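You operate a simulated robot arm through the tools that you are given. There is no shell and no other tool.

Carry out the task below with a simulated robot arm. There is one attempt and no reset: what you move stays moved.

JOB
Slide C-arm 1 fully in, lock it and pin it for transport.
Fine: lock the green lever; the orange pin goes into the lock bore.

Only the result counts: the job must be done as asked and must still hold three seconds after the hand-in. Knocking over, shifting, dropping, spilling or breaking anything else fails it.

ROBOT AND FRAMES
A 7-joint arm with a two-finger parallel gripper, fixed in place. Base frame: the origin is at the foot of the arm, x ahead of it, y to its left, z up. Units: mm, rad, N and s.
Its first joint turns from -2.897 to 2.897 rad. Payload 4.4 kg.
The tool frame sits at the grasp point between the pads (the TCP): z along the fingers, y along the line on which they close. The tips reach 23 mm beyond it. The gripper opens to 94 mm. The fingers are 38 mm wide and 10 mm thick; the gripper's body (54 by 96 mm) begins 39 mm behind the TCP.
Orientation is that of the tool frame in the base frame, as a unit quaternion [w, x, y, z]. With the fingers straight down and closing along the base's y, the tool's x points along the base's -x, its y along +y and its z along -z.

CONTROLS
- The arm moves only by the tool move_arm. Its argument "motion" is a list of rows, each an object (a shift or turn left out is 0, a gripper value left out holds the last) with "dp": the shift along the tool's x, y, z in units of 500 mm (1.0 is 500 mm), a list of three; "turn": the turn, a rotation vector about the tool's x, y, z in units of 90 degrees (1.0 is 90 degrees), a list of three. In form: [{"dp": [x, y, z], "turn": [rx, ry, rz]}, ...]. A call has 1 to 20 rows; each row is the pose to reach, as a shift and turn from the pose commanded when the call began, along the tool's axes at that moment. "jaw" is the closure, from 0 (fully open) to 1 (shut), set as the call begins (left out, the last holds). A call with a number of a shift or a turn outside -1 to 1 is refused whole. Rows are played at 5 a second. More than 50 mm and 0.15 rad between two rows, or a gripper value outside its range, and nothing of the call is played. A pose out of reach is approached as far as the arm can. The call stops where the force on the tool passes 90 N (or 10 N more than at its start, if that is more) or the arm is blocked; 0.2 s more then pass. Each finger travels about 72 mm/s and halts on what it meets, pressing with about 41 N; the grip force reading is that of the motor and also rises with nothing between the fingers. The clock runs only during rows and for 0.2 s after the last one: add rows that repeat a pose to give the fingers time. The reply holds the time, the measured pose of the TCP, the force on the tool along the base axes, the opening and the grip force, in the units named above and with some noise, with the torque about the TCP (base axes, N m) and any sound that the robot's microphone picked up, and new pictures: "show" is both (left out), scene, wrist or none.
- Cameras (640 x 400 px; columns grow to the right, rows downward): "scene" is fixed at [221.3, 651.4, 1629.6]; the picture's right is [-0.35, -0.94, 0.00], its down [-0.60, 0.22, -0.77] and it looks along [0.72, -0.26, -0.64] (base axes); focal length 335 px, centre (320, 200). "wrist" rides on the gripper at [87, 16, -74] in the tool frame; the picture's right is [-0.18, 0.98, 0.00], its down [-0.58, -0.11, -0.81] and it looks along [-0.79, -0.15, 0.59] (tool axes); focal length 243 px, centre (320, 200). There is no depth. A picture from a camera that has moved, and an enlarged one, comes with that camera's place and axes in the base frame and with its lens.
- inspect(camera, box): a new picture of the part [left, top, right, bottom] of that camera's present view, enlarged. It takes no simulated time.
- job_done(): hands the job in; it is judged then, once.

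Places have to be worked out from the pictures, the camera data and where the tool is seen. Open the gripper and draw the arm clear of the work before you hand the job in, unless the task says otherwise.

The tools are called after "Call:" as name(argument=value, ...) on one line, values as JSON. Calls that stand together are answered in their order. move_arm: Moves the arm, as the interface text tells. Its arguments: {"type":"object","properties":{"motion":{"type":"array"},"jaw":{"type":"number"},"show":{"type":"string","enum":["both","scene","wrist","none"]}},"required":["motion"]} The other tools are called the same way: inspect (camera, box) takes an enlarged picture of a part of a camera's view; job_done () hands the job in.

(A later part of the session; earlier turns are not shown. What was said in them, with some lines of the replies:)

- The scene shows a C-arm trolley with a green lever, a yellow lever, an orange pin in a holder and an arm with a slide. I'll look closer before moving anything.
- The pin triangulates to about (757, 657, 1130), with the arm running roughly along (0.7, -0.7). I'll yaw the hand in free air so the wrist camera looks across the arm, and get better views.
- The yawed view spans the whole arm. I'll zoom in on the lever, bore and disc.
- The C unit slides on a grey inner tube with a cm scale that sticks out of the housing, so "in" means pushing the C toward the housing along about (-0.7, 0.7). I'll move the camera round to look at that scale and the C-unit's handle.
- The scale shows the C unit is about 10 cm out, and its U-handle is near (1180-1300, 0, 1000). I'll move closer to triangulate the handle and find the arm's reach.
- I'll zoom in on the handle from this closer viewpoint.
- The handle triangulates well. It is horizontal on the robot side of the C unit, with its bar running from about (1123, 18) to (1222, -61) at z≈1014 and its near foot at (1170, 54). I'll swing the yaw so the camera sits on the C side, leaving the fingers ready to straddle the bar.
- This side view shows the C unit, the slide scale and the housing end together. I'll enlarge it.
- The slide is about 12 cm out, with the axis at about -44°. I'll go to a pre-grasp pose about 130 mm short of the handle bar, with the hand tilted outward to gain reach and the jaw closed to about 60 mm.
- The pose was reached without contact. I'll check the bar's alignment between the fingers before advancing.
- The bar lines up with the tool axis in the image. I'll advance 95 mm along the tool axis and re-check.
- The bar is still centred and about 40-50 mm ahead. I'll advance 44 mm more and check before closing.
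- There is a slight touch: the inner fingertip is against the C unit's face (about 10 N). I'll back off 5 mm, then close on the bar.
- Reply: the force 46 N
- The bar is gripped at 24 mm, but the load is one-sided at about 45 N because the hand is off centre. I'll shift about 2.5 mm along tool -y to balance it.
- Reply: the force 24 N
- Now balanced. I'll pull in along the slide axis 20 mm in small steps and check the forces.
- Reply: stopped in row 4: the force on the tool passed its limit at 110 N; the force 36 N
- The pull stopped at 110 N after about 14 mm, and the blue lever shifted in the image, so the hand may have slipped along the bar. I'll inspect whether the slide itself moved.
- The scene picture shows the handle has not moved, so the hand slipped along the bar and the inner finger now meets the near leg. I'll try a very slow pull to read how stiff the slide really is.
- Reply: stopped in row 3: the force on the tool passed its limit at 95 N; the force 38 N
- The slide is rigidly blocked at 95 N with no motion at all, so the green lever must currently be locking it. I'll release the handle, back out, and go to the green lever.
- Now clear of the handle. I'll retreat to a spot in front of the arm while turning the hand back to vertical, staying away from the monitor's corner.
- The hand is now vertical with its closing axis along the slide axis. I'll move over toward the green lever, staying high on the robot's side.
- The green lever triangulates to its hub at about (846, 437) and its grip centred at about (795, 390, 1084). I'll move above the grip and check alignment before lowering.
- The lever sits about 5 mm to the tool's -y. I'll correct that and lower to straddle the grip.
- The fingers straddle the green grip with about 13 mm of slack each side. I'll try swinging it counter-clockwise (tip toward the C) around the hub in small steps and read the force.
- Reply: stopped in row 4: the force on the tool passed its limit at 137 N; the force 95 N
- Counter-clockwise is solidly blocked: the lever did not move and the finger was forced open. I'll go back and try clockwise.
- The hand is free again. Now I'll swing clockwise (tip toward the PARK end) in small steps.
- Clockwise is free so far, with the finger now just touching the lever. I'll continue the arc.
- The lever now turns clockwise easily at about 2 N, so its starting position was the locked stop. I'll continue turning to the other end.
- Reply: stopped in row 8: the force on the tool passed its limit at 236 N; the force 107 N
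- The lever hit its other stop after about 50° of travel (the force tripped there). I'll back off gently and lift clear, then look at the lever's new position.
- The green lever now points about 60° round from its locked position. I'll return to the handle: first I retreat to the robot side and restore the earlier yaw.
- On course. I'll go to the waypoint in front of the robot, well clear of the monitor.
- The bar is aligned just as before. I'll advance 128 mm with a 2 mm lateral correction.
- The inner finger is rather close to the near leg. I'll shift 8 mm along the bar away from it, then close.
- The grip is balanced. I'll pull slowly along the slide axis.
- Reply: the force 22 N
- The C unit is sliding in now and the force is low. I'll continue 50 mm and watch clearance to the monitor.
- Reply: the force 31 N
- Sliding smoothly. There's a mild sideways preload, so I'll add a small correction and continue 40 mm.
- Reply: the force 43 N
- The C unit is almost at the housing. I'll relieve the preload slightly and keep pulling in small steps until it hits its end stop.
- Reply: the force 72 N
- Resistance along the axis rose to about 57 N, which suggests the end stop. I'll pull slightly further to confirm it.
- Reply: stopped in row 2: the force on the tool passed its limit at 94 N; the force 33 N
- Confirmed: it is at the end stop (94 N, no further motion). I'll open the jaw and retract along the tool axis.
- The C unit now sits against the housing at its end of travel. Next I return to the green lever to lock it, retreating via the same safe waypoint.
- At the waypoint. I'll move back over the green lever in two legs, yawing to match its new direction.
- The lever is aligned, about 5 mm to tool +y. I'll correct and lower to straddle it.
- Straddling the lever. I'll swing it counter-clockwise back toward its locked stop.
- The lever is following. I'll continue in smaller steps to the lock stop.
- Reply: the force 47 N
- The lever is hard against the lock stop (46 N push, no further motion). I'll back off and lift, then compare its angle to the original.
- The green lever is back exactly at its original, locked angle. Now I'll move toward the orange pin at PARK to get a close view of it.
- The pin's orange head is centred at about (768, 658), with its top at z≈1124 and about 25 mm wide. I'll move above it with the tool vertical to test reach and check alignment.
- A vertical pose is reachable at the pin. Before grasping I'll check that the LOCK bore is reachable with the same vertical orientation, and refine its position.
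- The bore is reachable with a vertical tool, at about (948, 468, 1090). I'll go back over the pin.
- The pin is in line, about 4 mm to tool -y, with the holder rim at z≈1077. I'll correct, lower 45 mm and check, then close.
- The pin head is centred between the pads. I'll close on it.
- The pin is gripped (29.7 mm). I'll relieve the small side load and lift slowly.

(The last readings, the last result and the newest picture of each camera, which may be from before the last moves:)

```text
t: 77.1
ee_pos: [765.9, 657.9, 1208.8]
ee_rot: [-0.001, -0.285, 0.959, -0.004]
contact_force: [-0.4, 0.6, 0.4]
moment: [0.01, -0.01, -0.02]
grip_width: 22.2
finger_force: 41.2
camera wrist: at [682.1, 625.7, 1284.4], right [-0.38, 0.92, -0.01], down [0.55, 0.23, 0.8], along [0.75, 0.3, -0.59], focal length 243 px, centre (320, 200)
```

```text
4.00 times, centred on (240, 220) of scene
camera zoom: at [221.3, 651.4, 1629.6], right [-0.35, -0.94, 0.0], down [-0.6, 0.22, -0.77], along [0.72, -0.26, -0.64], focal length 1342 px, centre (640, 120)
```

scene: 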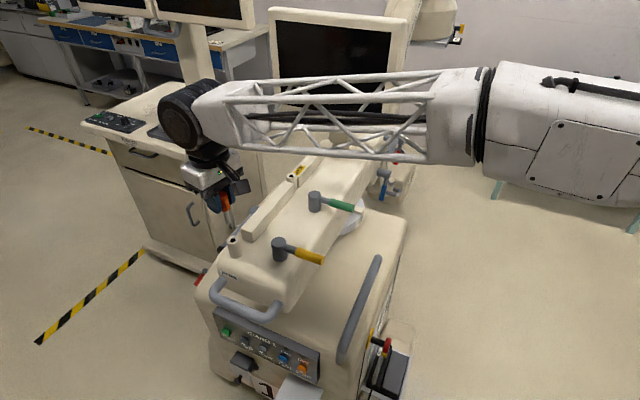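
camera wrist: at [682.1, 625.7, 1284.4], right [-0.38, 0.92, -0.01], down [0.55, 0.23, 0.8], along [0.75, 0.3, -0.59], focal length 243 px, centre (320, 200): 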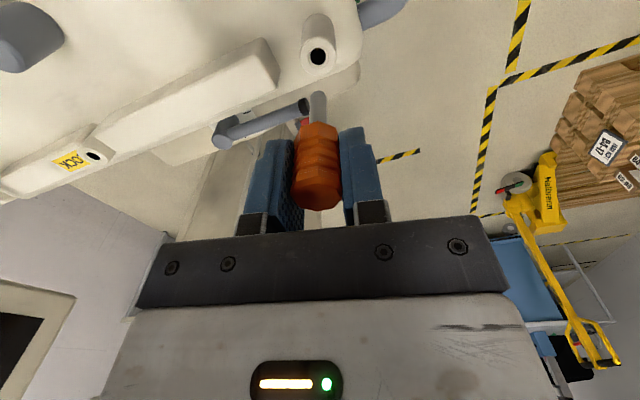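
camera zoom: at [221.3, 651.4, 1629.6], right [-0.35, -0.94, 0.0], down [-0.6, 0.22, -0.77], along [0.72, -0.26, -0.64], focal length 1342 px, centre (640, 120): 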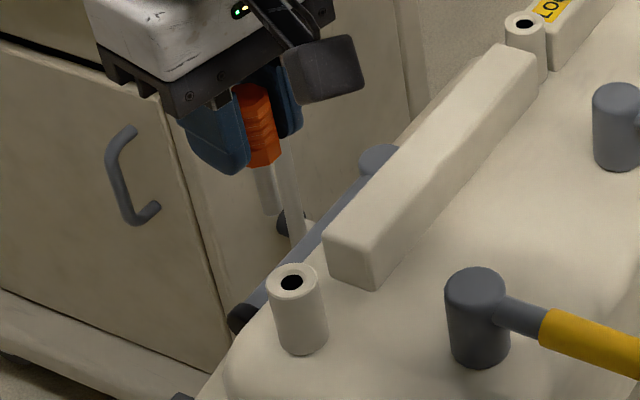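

The pin is out and hangs straight: its tip is about 79 mm below the TCP and lines up with the holder hole in the image. That also confirms the camera model (holder top at z=1077). I'll carry it over to the LOCK bore.

Call:
move_arm(motion=[{"dp": [-0.0121, -0.0648, -0.01]}, {"dp": [-0.0242, -0.1295, -0.02]}, {"dp": [-0.0363, -0.1943, -0.02]}, {"dp": [-0.0484, -0.259, -0.02]}, {"dp": [-0.0605, -0.3238, -0.02]}, {"dp": [-0.0726, -0.3885, -0.02]}, {"dp": [-0.0847, -0.4533, -0.02]}, {"dp": [-0.0968, -0.518, 0]}, {"dp": [-0.0968, -0.518, 0]}, {"dp": [-0.0968, -0.518, 0]}], show="both")

Call:
inspect(camera="wrist", box=[200, 0, 440, 220])

Call:
inspect(camera="wrist", box=[260, 20, 380, 120])

Call:
inspect(camera="scene", box=[240, 120, 340, 210])

```text
t: 79.3
ee_pos: [948.1, 467.3, 1210.4]
ee_rot: [-0.001, -0.284, 0.959, -0.003]
contact_force: [-0.2, 0.3, 0.0]
moment: [-0.01, -0.02, 0.0]
grip_width: 22.3
finger_force: 41.2
camera wrist: at [865.2, 434.5, 1285.6], right [-0.38, 0.92, -0.01], down [0.55, 0.23, 0.8], along [0.75, 0.3, -0.59], focal length 243 px, centre (320, 200)
```

scene: 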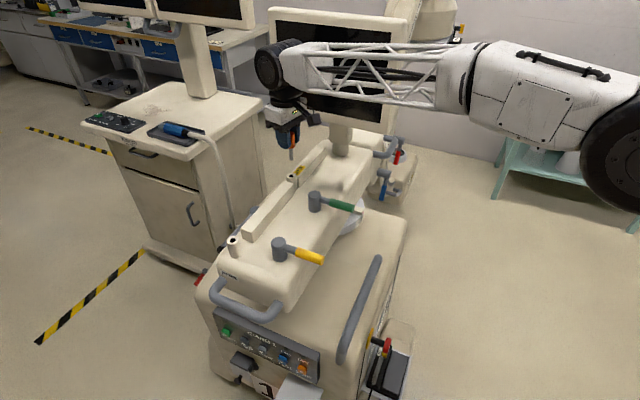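
wrist: 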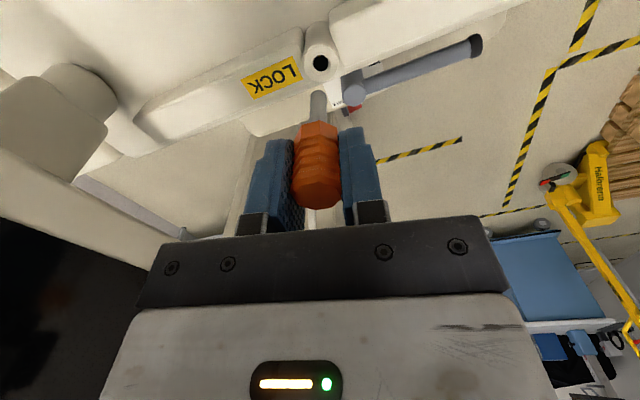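

```text
1.82 times, centred on (320, 110) of wrist
camera zoom: at [865.2, 434.5, 1285.6], right [-0.38, 0.92, -0.01], down [0.55, 0.23, 0.8], along [0.75, 0.3, -0.59], focal length 441 px, centre (320, 364)
```

zoom: 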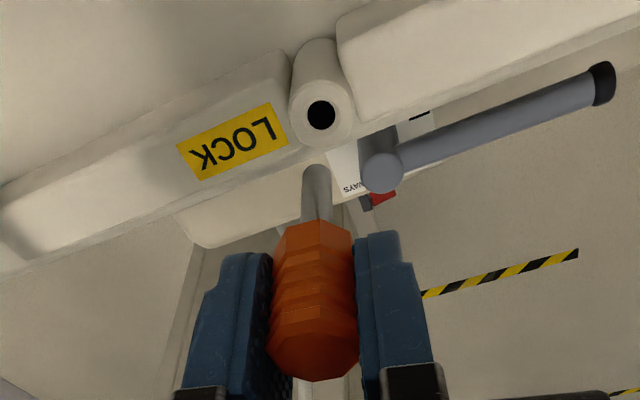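

```text
4.00 times, centred on (320, 70) of wrist
camera zoom: at [865.2, 434.5, 1285.6], right [-0.38, 0.92, -0.01], down [0.55, 0.23, 0.8], along [0.75, 0.3, -0.59], focal length 970 px, centre (320, 720)
```

zoom: 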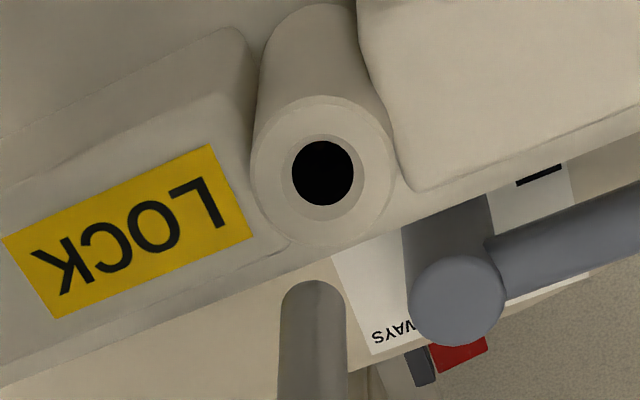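

```text
4.44 times, centred on (290, 165) of scene
camera zoom: at [221.3, 651.4, 1629.6], right [-0.35, -0.94, 0.0], down [-0.6, 0.22, -0.77], along [0.72, -0.26, -0.64], focal length 1491 px, centre (453, 356)
```

zoom: 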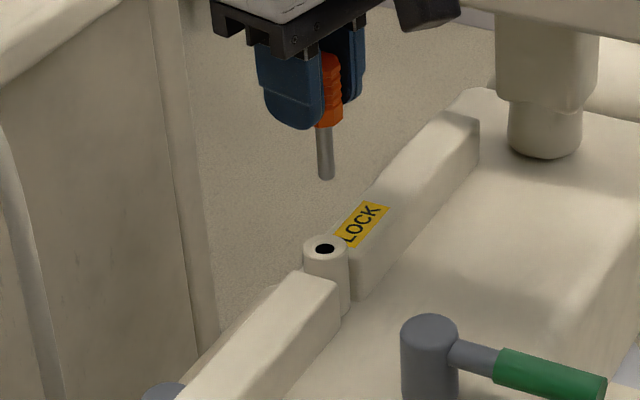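

The bore has a visible chamfer. The wrist view puts it in line with the pin; the scene view suggests the bore is a few mm further out and lower, so I'll shift slightly and descend 28 mm to remove the ambiguity.

Call:
move_arm(motion=[{"dp": [-0.003, 0.002, 0.02]}, {"dp": [-0.006, 0.004, 0.04]}, {"dp": [-0.006, 0.004, 0.056]}, {"dp": [-0.006, 0.004, 0.056]}], show="none")

Call:
inspect(camera="wrist", box=[260, 20, 380, 120])

Call:
inspect(camera="scene", box=[260, 130, 330, 200])

```text
t: 80.3
ee_pos: [949.3, 471.6, 1182.8]
ee_rot: [-0.001, -0.284, 0.959, -0.004]
contact_force: [0.0, 1.2, -0.2]
moment: [0.01, 0.01, -0.01]
grip_width: 21.8
finger_force: 40.6
```

```text
4.00 times, centred on (320, 70) of wrist
camera zoom: at [866.5, 438.7, 1257.8], right [-0.38, 0.92, -0.01], down [0.55, 0.23, 0.8], along [0.75, 0.3, -0.59], focal length 970 px, centre (320, 720)
```

zoom: 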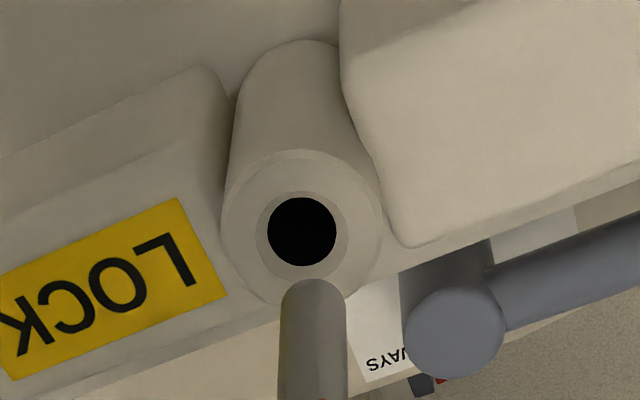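

```text
5.71 times, centred on (295, 165) of scene
camera zoom: at [221.3, 651.4, 1629.6], right [-0.35, -0.94, 0.0], down [-0.6, 0.22, -0.77], along [0.72, -0.26, -0.64], focal length 1917 px, centre (463, 400)
```

zoom: 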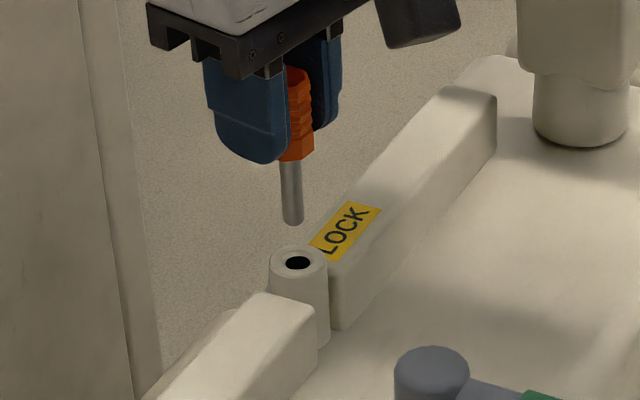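

The lateral error is now about -2.2 mm and the tip is about 18-26 mm above the boss. I'll correct it and descend another 13 mm for a closer look.

Call:
move_arm(motion=[{"dp": [0, -0.0044, 0.013]}, {"dp": [0, -0.0044, 0.026]}, {"dp": [0, -0.0044, 0.026]}, {"dp": [0, -0.0044, 0.026]}], show="none")

Call:
inspect(camera="wrist", box=[280, 40, 360, 110])

Call:
inspect(camera="scene", box=[270, 140, 320, 190])

```text
t: 81.3
ee_pos: [949.4, 469.6, 1169.9]
ee_rot: [-0.001, -0.284, 0.959, -0.004]
contact_force: [0.6, -0.2, 0.3]
moment: [0.04, -0.02, 0.01]
grip_width: 21.8
finger_force: 41.3
```

```text
5.71 times, centred on (320, 75) of wrist
camera zoom: at [866.4, 436.3, 1245.1], right [-0.38, 0.92, -0.01], down [0.55, 0.23, 0.8], along [0.75, 0.3, -0.59], focal length 1386 px, centre (320, 914)
```

zoom: 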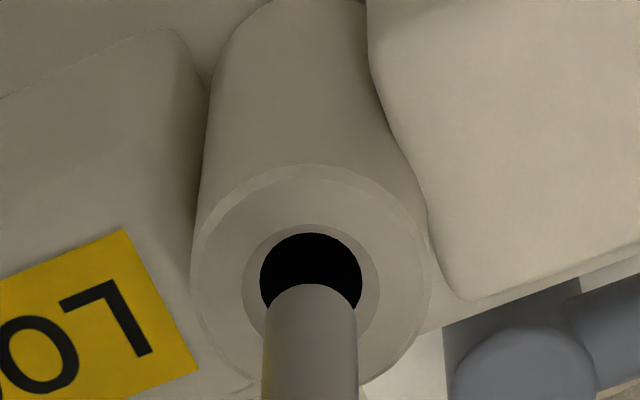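

```text
8.00 times, centred on (295, 165) of scene
camera zoom: at [221.3, 651.4, 1629.6], right [-0.35, -0.94, 0.0], down [-0.6, 0.22, -0.77], along [0.72, -0.26, -0.64], focal length 2683 px, centre (520, 480)
```

zoom: 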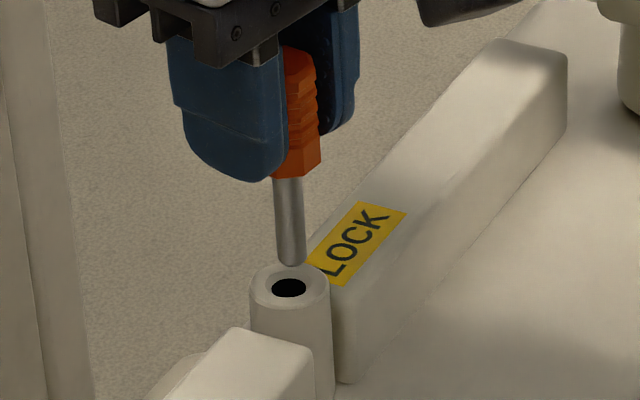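

Now both views agree: the tip is laterally centred, about 12 mm above the bore, and needs about 1.5 mm further outward. I'll correct and descend 9 mm.

Call:
move_arm(motion=[{"dp": [-0.003, 0, 0.006]}, {"dp": [-0.003, 0, 0.012]}, {"dp": [-0.003, 0, 0.018]}, {"dp": [-0.003, 0, 0.018]}, {"dp": [-0.003, 0, 0.018]}], show="none")

Call:
inspect(camera="wrist", box=[280, 40, 360, 110])

Call:
inspect(camera="scene", box=[270, 140, 320, 190])

```text
t: 82.5
ee_pos: [950.9, 469.7, 1159.5]
ee_rot: [0.0, -0.283, 0.959, -0.004]
contact_force: [-0.4, 0.4, 0.1]
moment: [0.01, -0.01, -0.01]
grip_width: 21.9
finger_force: 40.9
```

```text
5.71 times, centred on (320, 75) of wrist
camera zoom: at [867.4, 436.6, 1235.5], right [-0.38, 0.92, -0.01], down [0.55, 0.23, 0.8], along [0.75, 0.3, -0.59], focal length 1386 px, centre (320, 914)
```

zoom: 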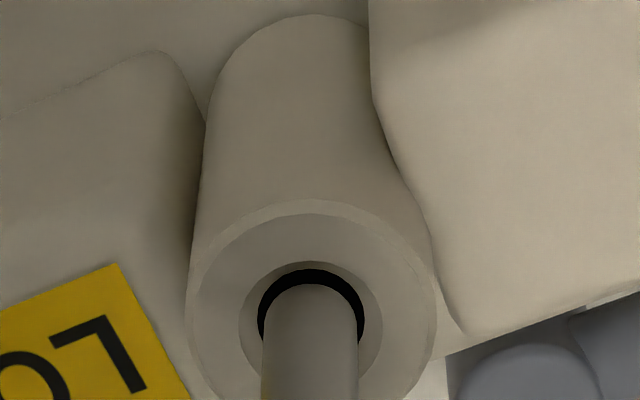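

```text
8.00 times, centred on (295, 165) of scene
camera zoom: at [221.3, 651.4, 1629.6], right [-0.35, -0.94, 0.0], down [-0.6, 0.22, -0.77], along [0.72, -0.26, -0.64], focal length 2683 px, centre (520, 480)
```

zoom: 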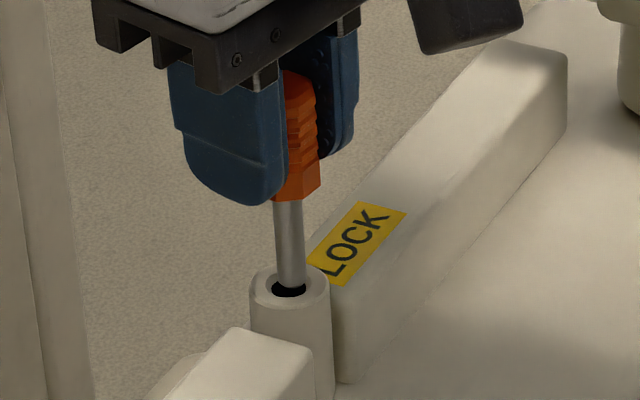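

The tip looks centred over the hole in both views. I'll insert slowly and watch the vertical force.

Call:
move_arm(motion=[{"dp": [0, 0, 0.003]}, {"dp": [0, 0, 0.006]}, {"dp": [0, 0, 0.009]}, {"dp": [0, 0, 0.012]}, {"dp": [0, 0, 0.015]}, {"dp": [0, 0, 0.018]}], show="none")

Call:
inspect(camera="wrist", box=[280, 40, 360, 110])

Call:
inspect(camera="scene", box=[270, 140, 320, 190])

```text
t: 83.9
ee_pos: [951.2, 468.4, 1150.8]
ee_rot: [-0.001, -0.285, 0.959, -0.004]
contact_force: [12.4, 9.1, -0.2]
moment: [0.48, -0.74, 0.0]
grip_width: 21.4
finger_force: 40.5
```

```text
5.71 times, centred on (320, 75) of wrist
camera zoom: at [868.5, 436.7, 1225.9], right [-0.38, 0.92, -0.01], down [0.55, 0.23, 0.8], along [0.75, 0.3, -0.59], focal length 1386 px, centre (320, 914)
```

zoom: 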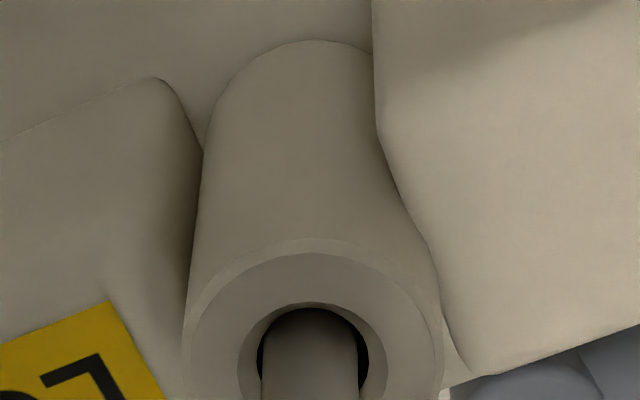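

```text
8.00 times, centred on (295, 165) of scene
camera zoom: at [221.3, 651.4, 1629.6], right [-0.35, -0.94, 0.0], down [-0.6, 0.22, -0.77], along [0.72, -0.26, -0.64], focal length 2683 px, centre (520, 480)
```

zoom: 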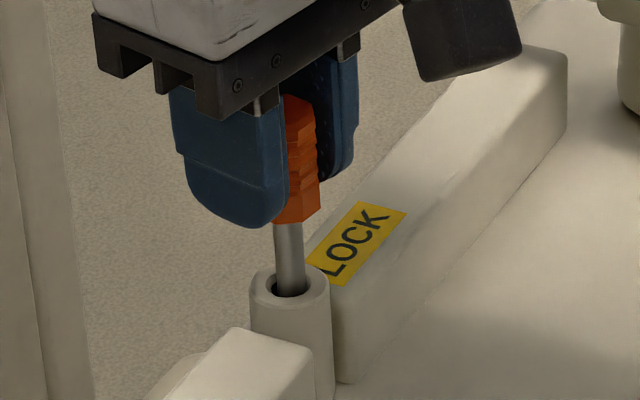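

The pin has entered the bore, with a 15 N side load pointing outward. I'll nudge 0.8 mm outward to relieve it and continue down.

Call:
move_arm(motion=[{"dp": [-0.0016, 0, 0]}, {"dp": [-0.0016, 0, 0.004]}, {"dp": [-0.0016, 0, 0.008]}, {"dp": [-0.0016, 0, 0.012]}, {"dp": [-0.0016, 0, 0.016]}, {"dp": [-0.0016, 0, 0.02]}], show="none")

```text
t: 85.3
ee_pos: [950.9, 469.2, 1141.9]
ee_rot: [0.0, -0.284, 0.959, -0.003]
contact_force: [2.1, 0.3, 0.7]
moment: [0.04, -0.08, -0.06]
grip_width: 21.3
finger_force: 40.9
```

The side load is gone. I'll continue lowering.

Call:
move_arm(motion=[{"dp": [0, 0, 0.005]}, {"dp": [0, 0, 0.01]}, {"dp": [0, 0, 0.015]}, {"dp": [0, 0, 0.02]}, {"dp": [0, 0, 0.025]}, {"dp": [0, 0, 0.03]}, {"dp": [0, 0, 0.035]}], show="wrist")

Call:
inspect(camera="scene", box=[270, 140, 320, 190])

```text
t: 86.9
ee_pos: [951.5, 468.5, 1125.7]
ee_rot: [-0.001, -0.284, 0.959, -0.003]
contact_force: [11.0, -0.4, 3.6]
moment: [0.01, -0.32, 0.01]
grip_width: 21.3
finger_force: 41.1
camera wrist: at [868.3, 437.0, 1199.6], right [-0.38, 0.92, -0.01], down [0.55, 0.23, 0.8], along [0.75, 0.3, -0.59], focal length 243 px, centre (320, 200)
```

wrist: 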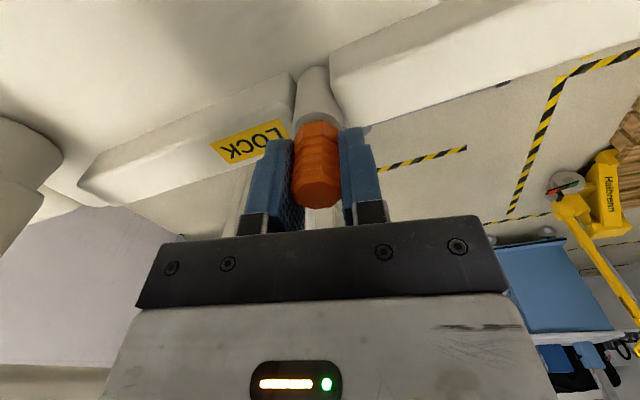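

```text
8.00 times, centred on (295, 165) of scene
camera zoom: at [221.3, 651.4, 1629.6], right [-0.35, -0.94, 0.0], down [-0.6, 0.22, -0.77], along [0.72, -0.26, -0.64], focal length 2683 px, centre (520, 480)
```

zoom: 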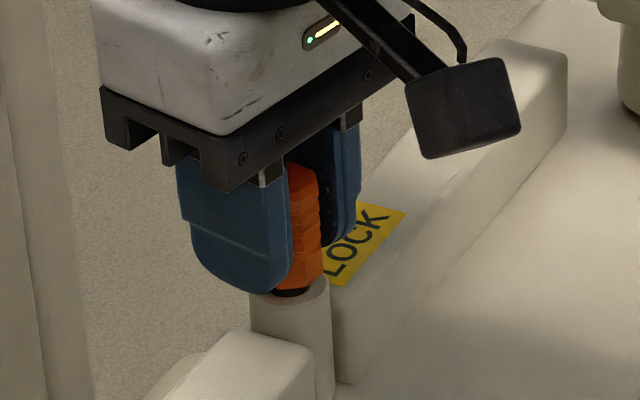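

The head is about 8 mm from seating. I'll continue gently until it bottoms.

Call:
move_arm(motion=[{"dp": [-0.0008, 0, 0.003]}, {"dp": [-0.0008, 0, 0.006]}, {"dp": [-0.0008, 0, 0.009]}, {"dp": [-0.0008, 0, 0.012]}, {"dp": [-0.0008, 0, 0.015]}], show="none")

Call:
inspect(camera="scene", box=[270, 140, 320, 190])

Call:
inspect(camera="wrist", box=[260, 50, 380, 220])

```text
t: 88.1
ee_pos: [951.8, 469.7, 1117.3]
ee_rot: [0.0, -0.284, 0.959, -0.004]
contact_force: [2.0, 2.9, 13.0]
moment: [0.0, 0.15, -0.01]
grip_width: 21.5
finger_force: 40.2
```

```text
8.00 times, centred on (295, 165) of scene
camera zoom: at [221.3, 651.4, 1629.6], right [-0.35, -0.94, 0.0], down [-0.6, 0.22, -0.77], along [0.72, -0.26, -0.64], focal length 2683 px, centre (520, 480)
```

zoom: 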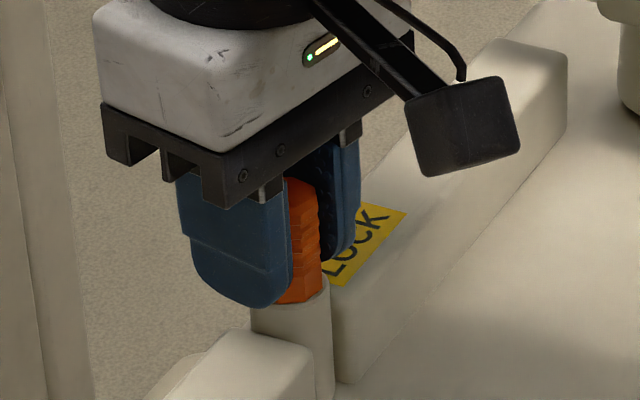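

```text
2.35 times, centred on (320, 135) of wrist
camera zoom: at [868.3, 437.3, 1193.4], right [-0.38, 0.92, -0.01], down [0.55, 0.23, 0.81], along [0.75, 0.3, -0.59], focal length 571 px, centre (320, 353)
```

zoom: 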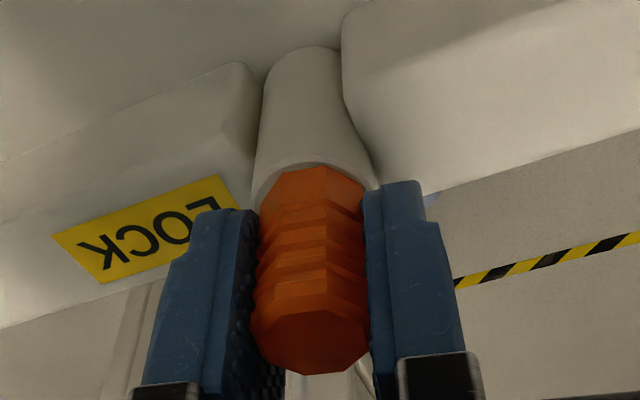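

The vertical force has reached 13 N and the head appears seated on the boss. I'll press 2 mm more to confirm.

Call:
move_arm(motion=[{"dp": [0, 0, 0.002]}, {"dp": [0, 0, 0.004]}, {"dp": [0, 0, 0.004]}], show="none")

```text
t: 88.9
ee_pos: [950.8, 469.9, 1117.6]
ee_rot: [0.001, -0.284, 0.959, -0.004]
contact_force: [-1.2, -1.9, 43.4]
moment: [-0.11, 0.49, 0.09]
grip_width: 21.9
finger_force: 41.3
```

The pin is fully seated (43 N, no further travel). I'll open the jaw and lift straight up.

Call:
move_arm(motion=[{"dp": [0, 0, -0.003]}, {"dp": [0, 0, -0.003]}, {"dp": [0, 0, -0.003]}, {"dp": [0, 0, -0.003]}], jaw=0.4, show="wrist")

Call:
move_arm(motion=[{"dp": [0, 0, -0.03]}, {"dp": [0, 0, -0.08]}, {"dp": [0, 0, -0.14]}, {"dp": [0, 0, -0.22]}, {"dp": [0, 0, -0.22]}], show="both")

Call:
inspect(camera="wrist", box=[200, 0, 440, 220])

Call:
inspect(camera="scene", box=[250, 130, 380, 230])

```text
t: 89.9
ee_pos: [951.7, 468.8, 1115.9]
ee_rot: [-0.001, -0.285, 0.959, -0.004]
contact_force: [0.7, 0.1, -0.1]
moment: [0.0, -0.03, 0.0]
grip_width: 56.2
finger_force: 0.1
camera wrist: at [869.1, 437.3, 1190.7], right [-0.38, 0.92, -0.01], down [0.55, 0.23, 0.8], along [0.75, 0.3, -0.59], focal length 243 px, centre (320, 200)
```

wrist: 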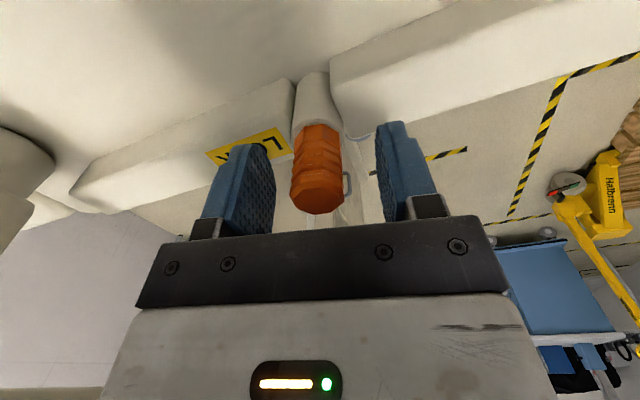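

```text
t: 91.1
ee_pos: [949.4, 470.9, 1226.8]
ee_rot: [-0.001, -0.284, 0.959, -0.004]
contact_force: [0.1, 0.2, -0.1]
moment: [0.02, -0.03, 0.0]
grip_width: 56.4
finger_force: 0.2
camera wrist: at [867.5, 438.2, 1302.1], right [-0.38, 0.92, -0.01], down [0.55, 0.23, 0.8], along [0.75, 0.3, -0.59], focal length 243 px, centre (320, 200)
```

scene: 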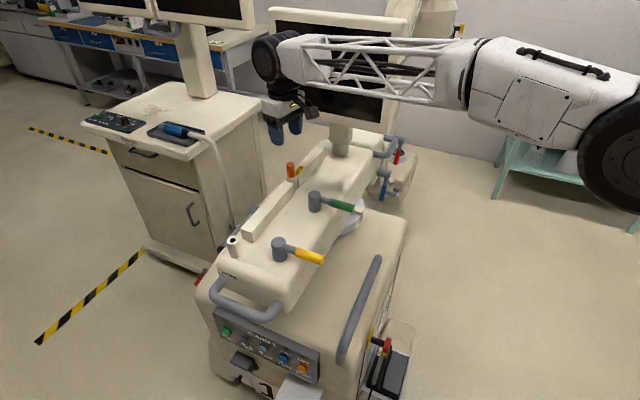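
wrist: 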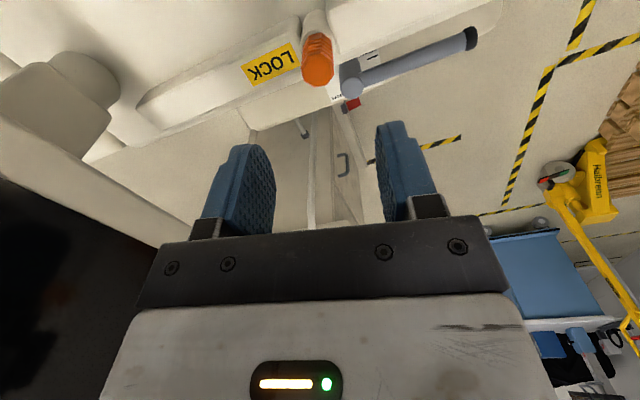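

```text
1.82 times, centred on (320, 110) of wrist
camera zoom: at [867.5, 438.2, 1302.1], right [-0.38, 0.92, -0.01], down [0.55, 0.23, 0.8], along [0.75, 0.3, -0.59], focal length 441 px, centre (320, 364)
```

zoom: 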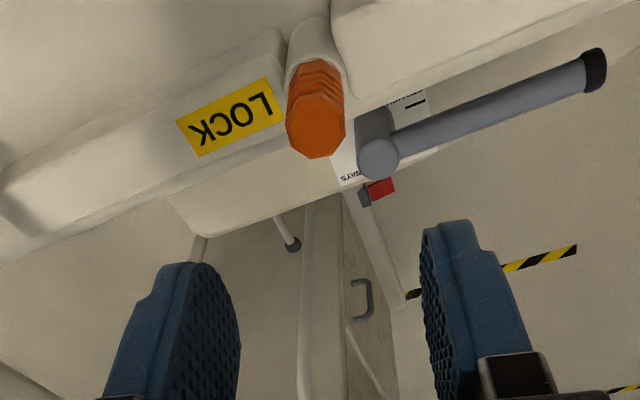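

```text
4.00 times, centred on (315, 180) of scene
camera zoom: at [221.3, 651.4, 1629.6], right [-0.35, -0.94, 0.0], down [-0.6, 0.22, -0.77], along [0.72, -0.26, -0.64], focal length 1342 px, centre (340, 280)
```

zoom: 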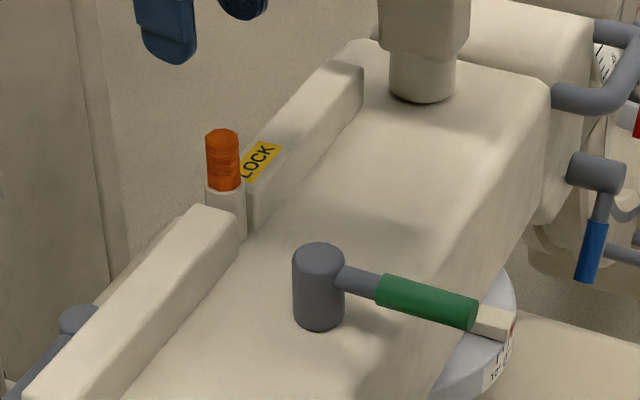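

The pin is seated flush in the LOCK bore, the green lever is at its locked angle, and the C unit is against the housing. I'll draw the arm well clear.

Call:
move_arm(motion=[{"dp": [0, 0, -0.07]}, {"dp": [0.075, -0.002, -0.14]}, {"dp": [0.151, -0.004, -0.146]}, {"dp": [0.227, -0.006, -0.146]}, {"dp": [0.302, -0.008, -0.146]}, {"dp": [0.378, -0.01, -0.146]}, {"dp": [0.453, -0.012, -0.146]}, {"dp": [0.529, -0.013, -0.146]}, {"dp": [0.604, -0.014, -0.146]}, {"dp": [0.68, -0.014, -0.146]}, {"dp": [0.75, -0.014, -0.146]}, {"dp": [0.75, -0.014, -0.146]}], jaw=0, show="both")

Call:
inspect(camera="scene", box=[250, 110, 420, 240])

Call:
inspect(camera="wrist", box=[0, 0, 400, 220])

```text
refused: row 2 steps farther than a row can; nothing moved
```

```text
3.08 times, centred on (335, 175) of scene
camera zoom: at [221.3, 651.4, 1629.6], right [-0.35, -0.94, 0.0], down [-0.6, 0.22, -0.77], along [0.72, -0.26, -0.64], focal length 1032 px, centre (274, 277)
```

zoom: 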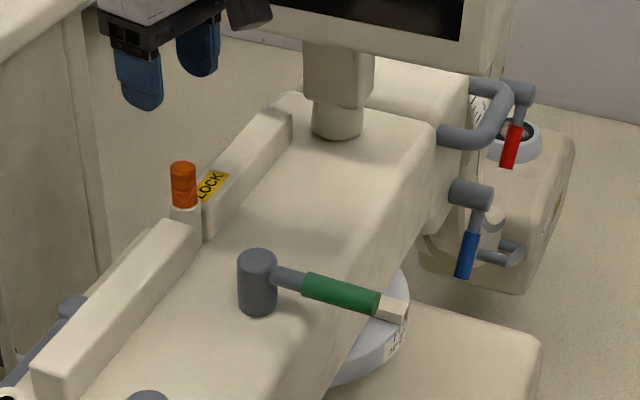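

```text
1.60 times, centred on (200, 110) of wrist
camera zoom: at [867.5, 438.2, 1302.1], right [-0.38, 0.92, -0.01], down [0.55, 0.23, 0.8], along [0.75, 0.3, -0.59], focal length 388 px, centre (512, 344)
```

zoom: 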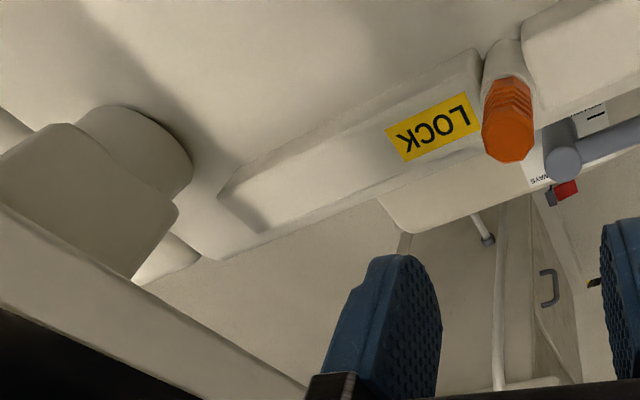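

That call was refused because one row stepped too far. I'll split the lift and the retreat into smaller rows.

Call:
move_arm(motion=[{"dp": [0, 0, -0.07]}, {"dp": [0, 0, -0.14]}, {"dp": [0.075, 0, -0.146]}, {"dp": [0.151, 0, -0.146]}, {"dp": [0.227, 0, -0.146]}, {"dp": [0.302, 0, -0.146]}, {"dp": [0.378, 0, -0.146]}, {"dp": [0.453, 0, -0.146]}, {"dp": [0.529, 0, -0.146]}, {"dp": [0.604, 0, -0.146]}, {"dp": [0.68, 0, -0.146]}, {"dp": [0.75, 0, -0.146]}, {"dp": [0.75, 0, -0.146]}], jaw=0, show="both")

Call:
inspect(camera="scene", box=[190, 110, 430, 260])

Call:
inspect(camera="wrist", box=[0, 0, 400, 220])

```text
t: 93.9
ee_pos: [635.3, 266.4, 1300.1]
ee_rot: [0.0, -0.284, 0.959, -0.004]
contact_force: [0.3, 0.1, 0.0]
moment: [-0.01, 0.01, 0.0]
grip_width: 94.1
finger_force: 0.1
camera wrist: at [552.4, 233.5, 1376.1], right [-0.38, 0.92, -0.01], down [0.55, 0.23, 0.8], along [0.75, 0.3, -0.59], focal length 243 px, centre (320, 200)
```

scene: 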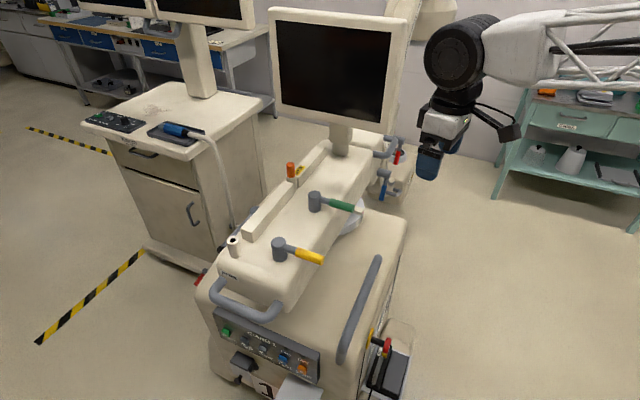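
wrist: 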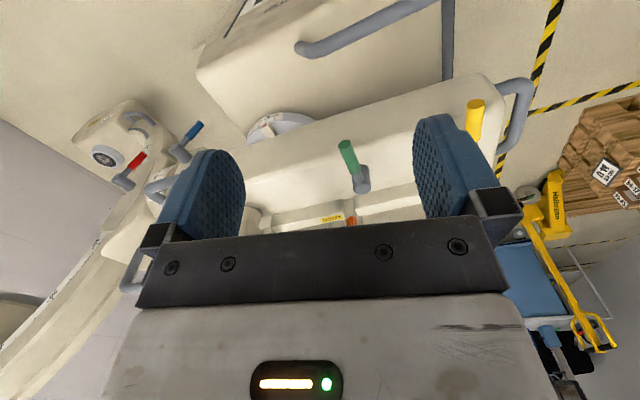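

```text
2.67 times, centred on (310, 185) of scene
camera zoom: at [221.3, 651.4, 1629.6], right [-0.35, -0.94, 0.0], down [-0.6, 0.22, -0.77], along [0.72, -0.26, -0.64], focal length 894 px, centre (347, 240)
```

zoom: 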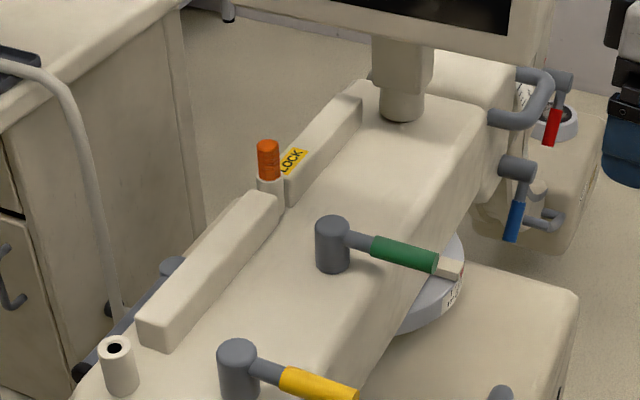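

```text
1.60 times, centred on (200, 110) of wrist
camera zoom: at [552.4, 233.5, 1376.1], right [-0.38, 0.92, -0.01], down [0.55, 0.23, 0.8], along [0.75, 0.3, -0.59], focal length 388 px, centre (512, 344)
```

zoom: 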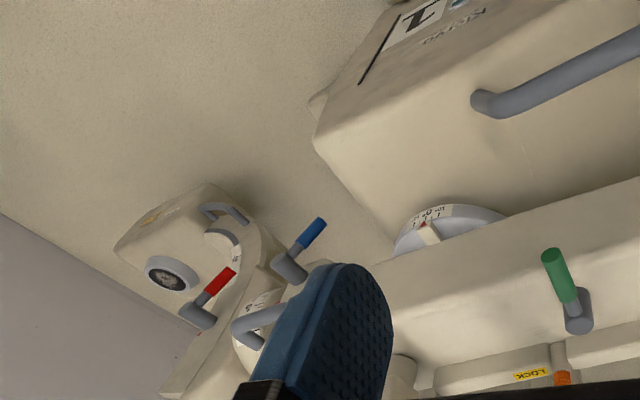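

The arm is clear and the jaw is open. The C unit is in, the green lever is locked and the pin sits in the LOCK bore, with nothing else disturbed. Handing in.

Call:
job_done()

```text
The job is handed in.
```

C-arm 1 is slid fully in, the green lever is locked, and the orange pin is in the LOCK bore. I've handed the job in but haven't had a verdict back.

- **Slide:** it was locked out by about 12 cm at the start, so I unlocked the green lever before moving it. I then pulled the C unit in by its handle until it hit the end stop; at 94 N it would not move further.
- **Lever:** I turned it back until it hit its stop. In the pictures it sits at the same angle as it did at the start, when it was holding the slide.
- **Pin:** I moved it from the PARK holder to the LOCK bore. It bottomed out under a 43 N press and stayed put when I let go.

Twice while finding which way the lever turned, I pushed it against a stop harder than intended, with readings of 137 N and 236 N. It still turned freely afterwards, and I saw no damage.

The arm is drawn back with the gripper open, and in the last pictures nothing else had moved.
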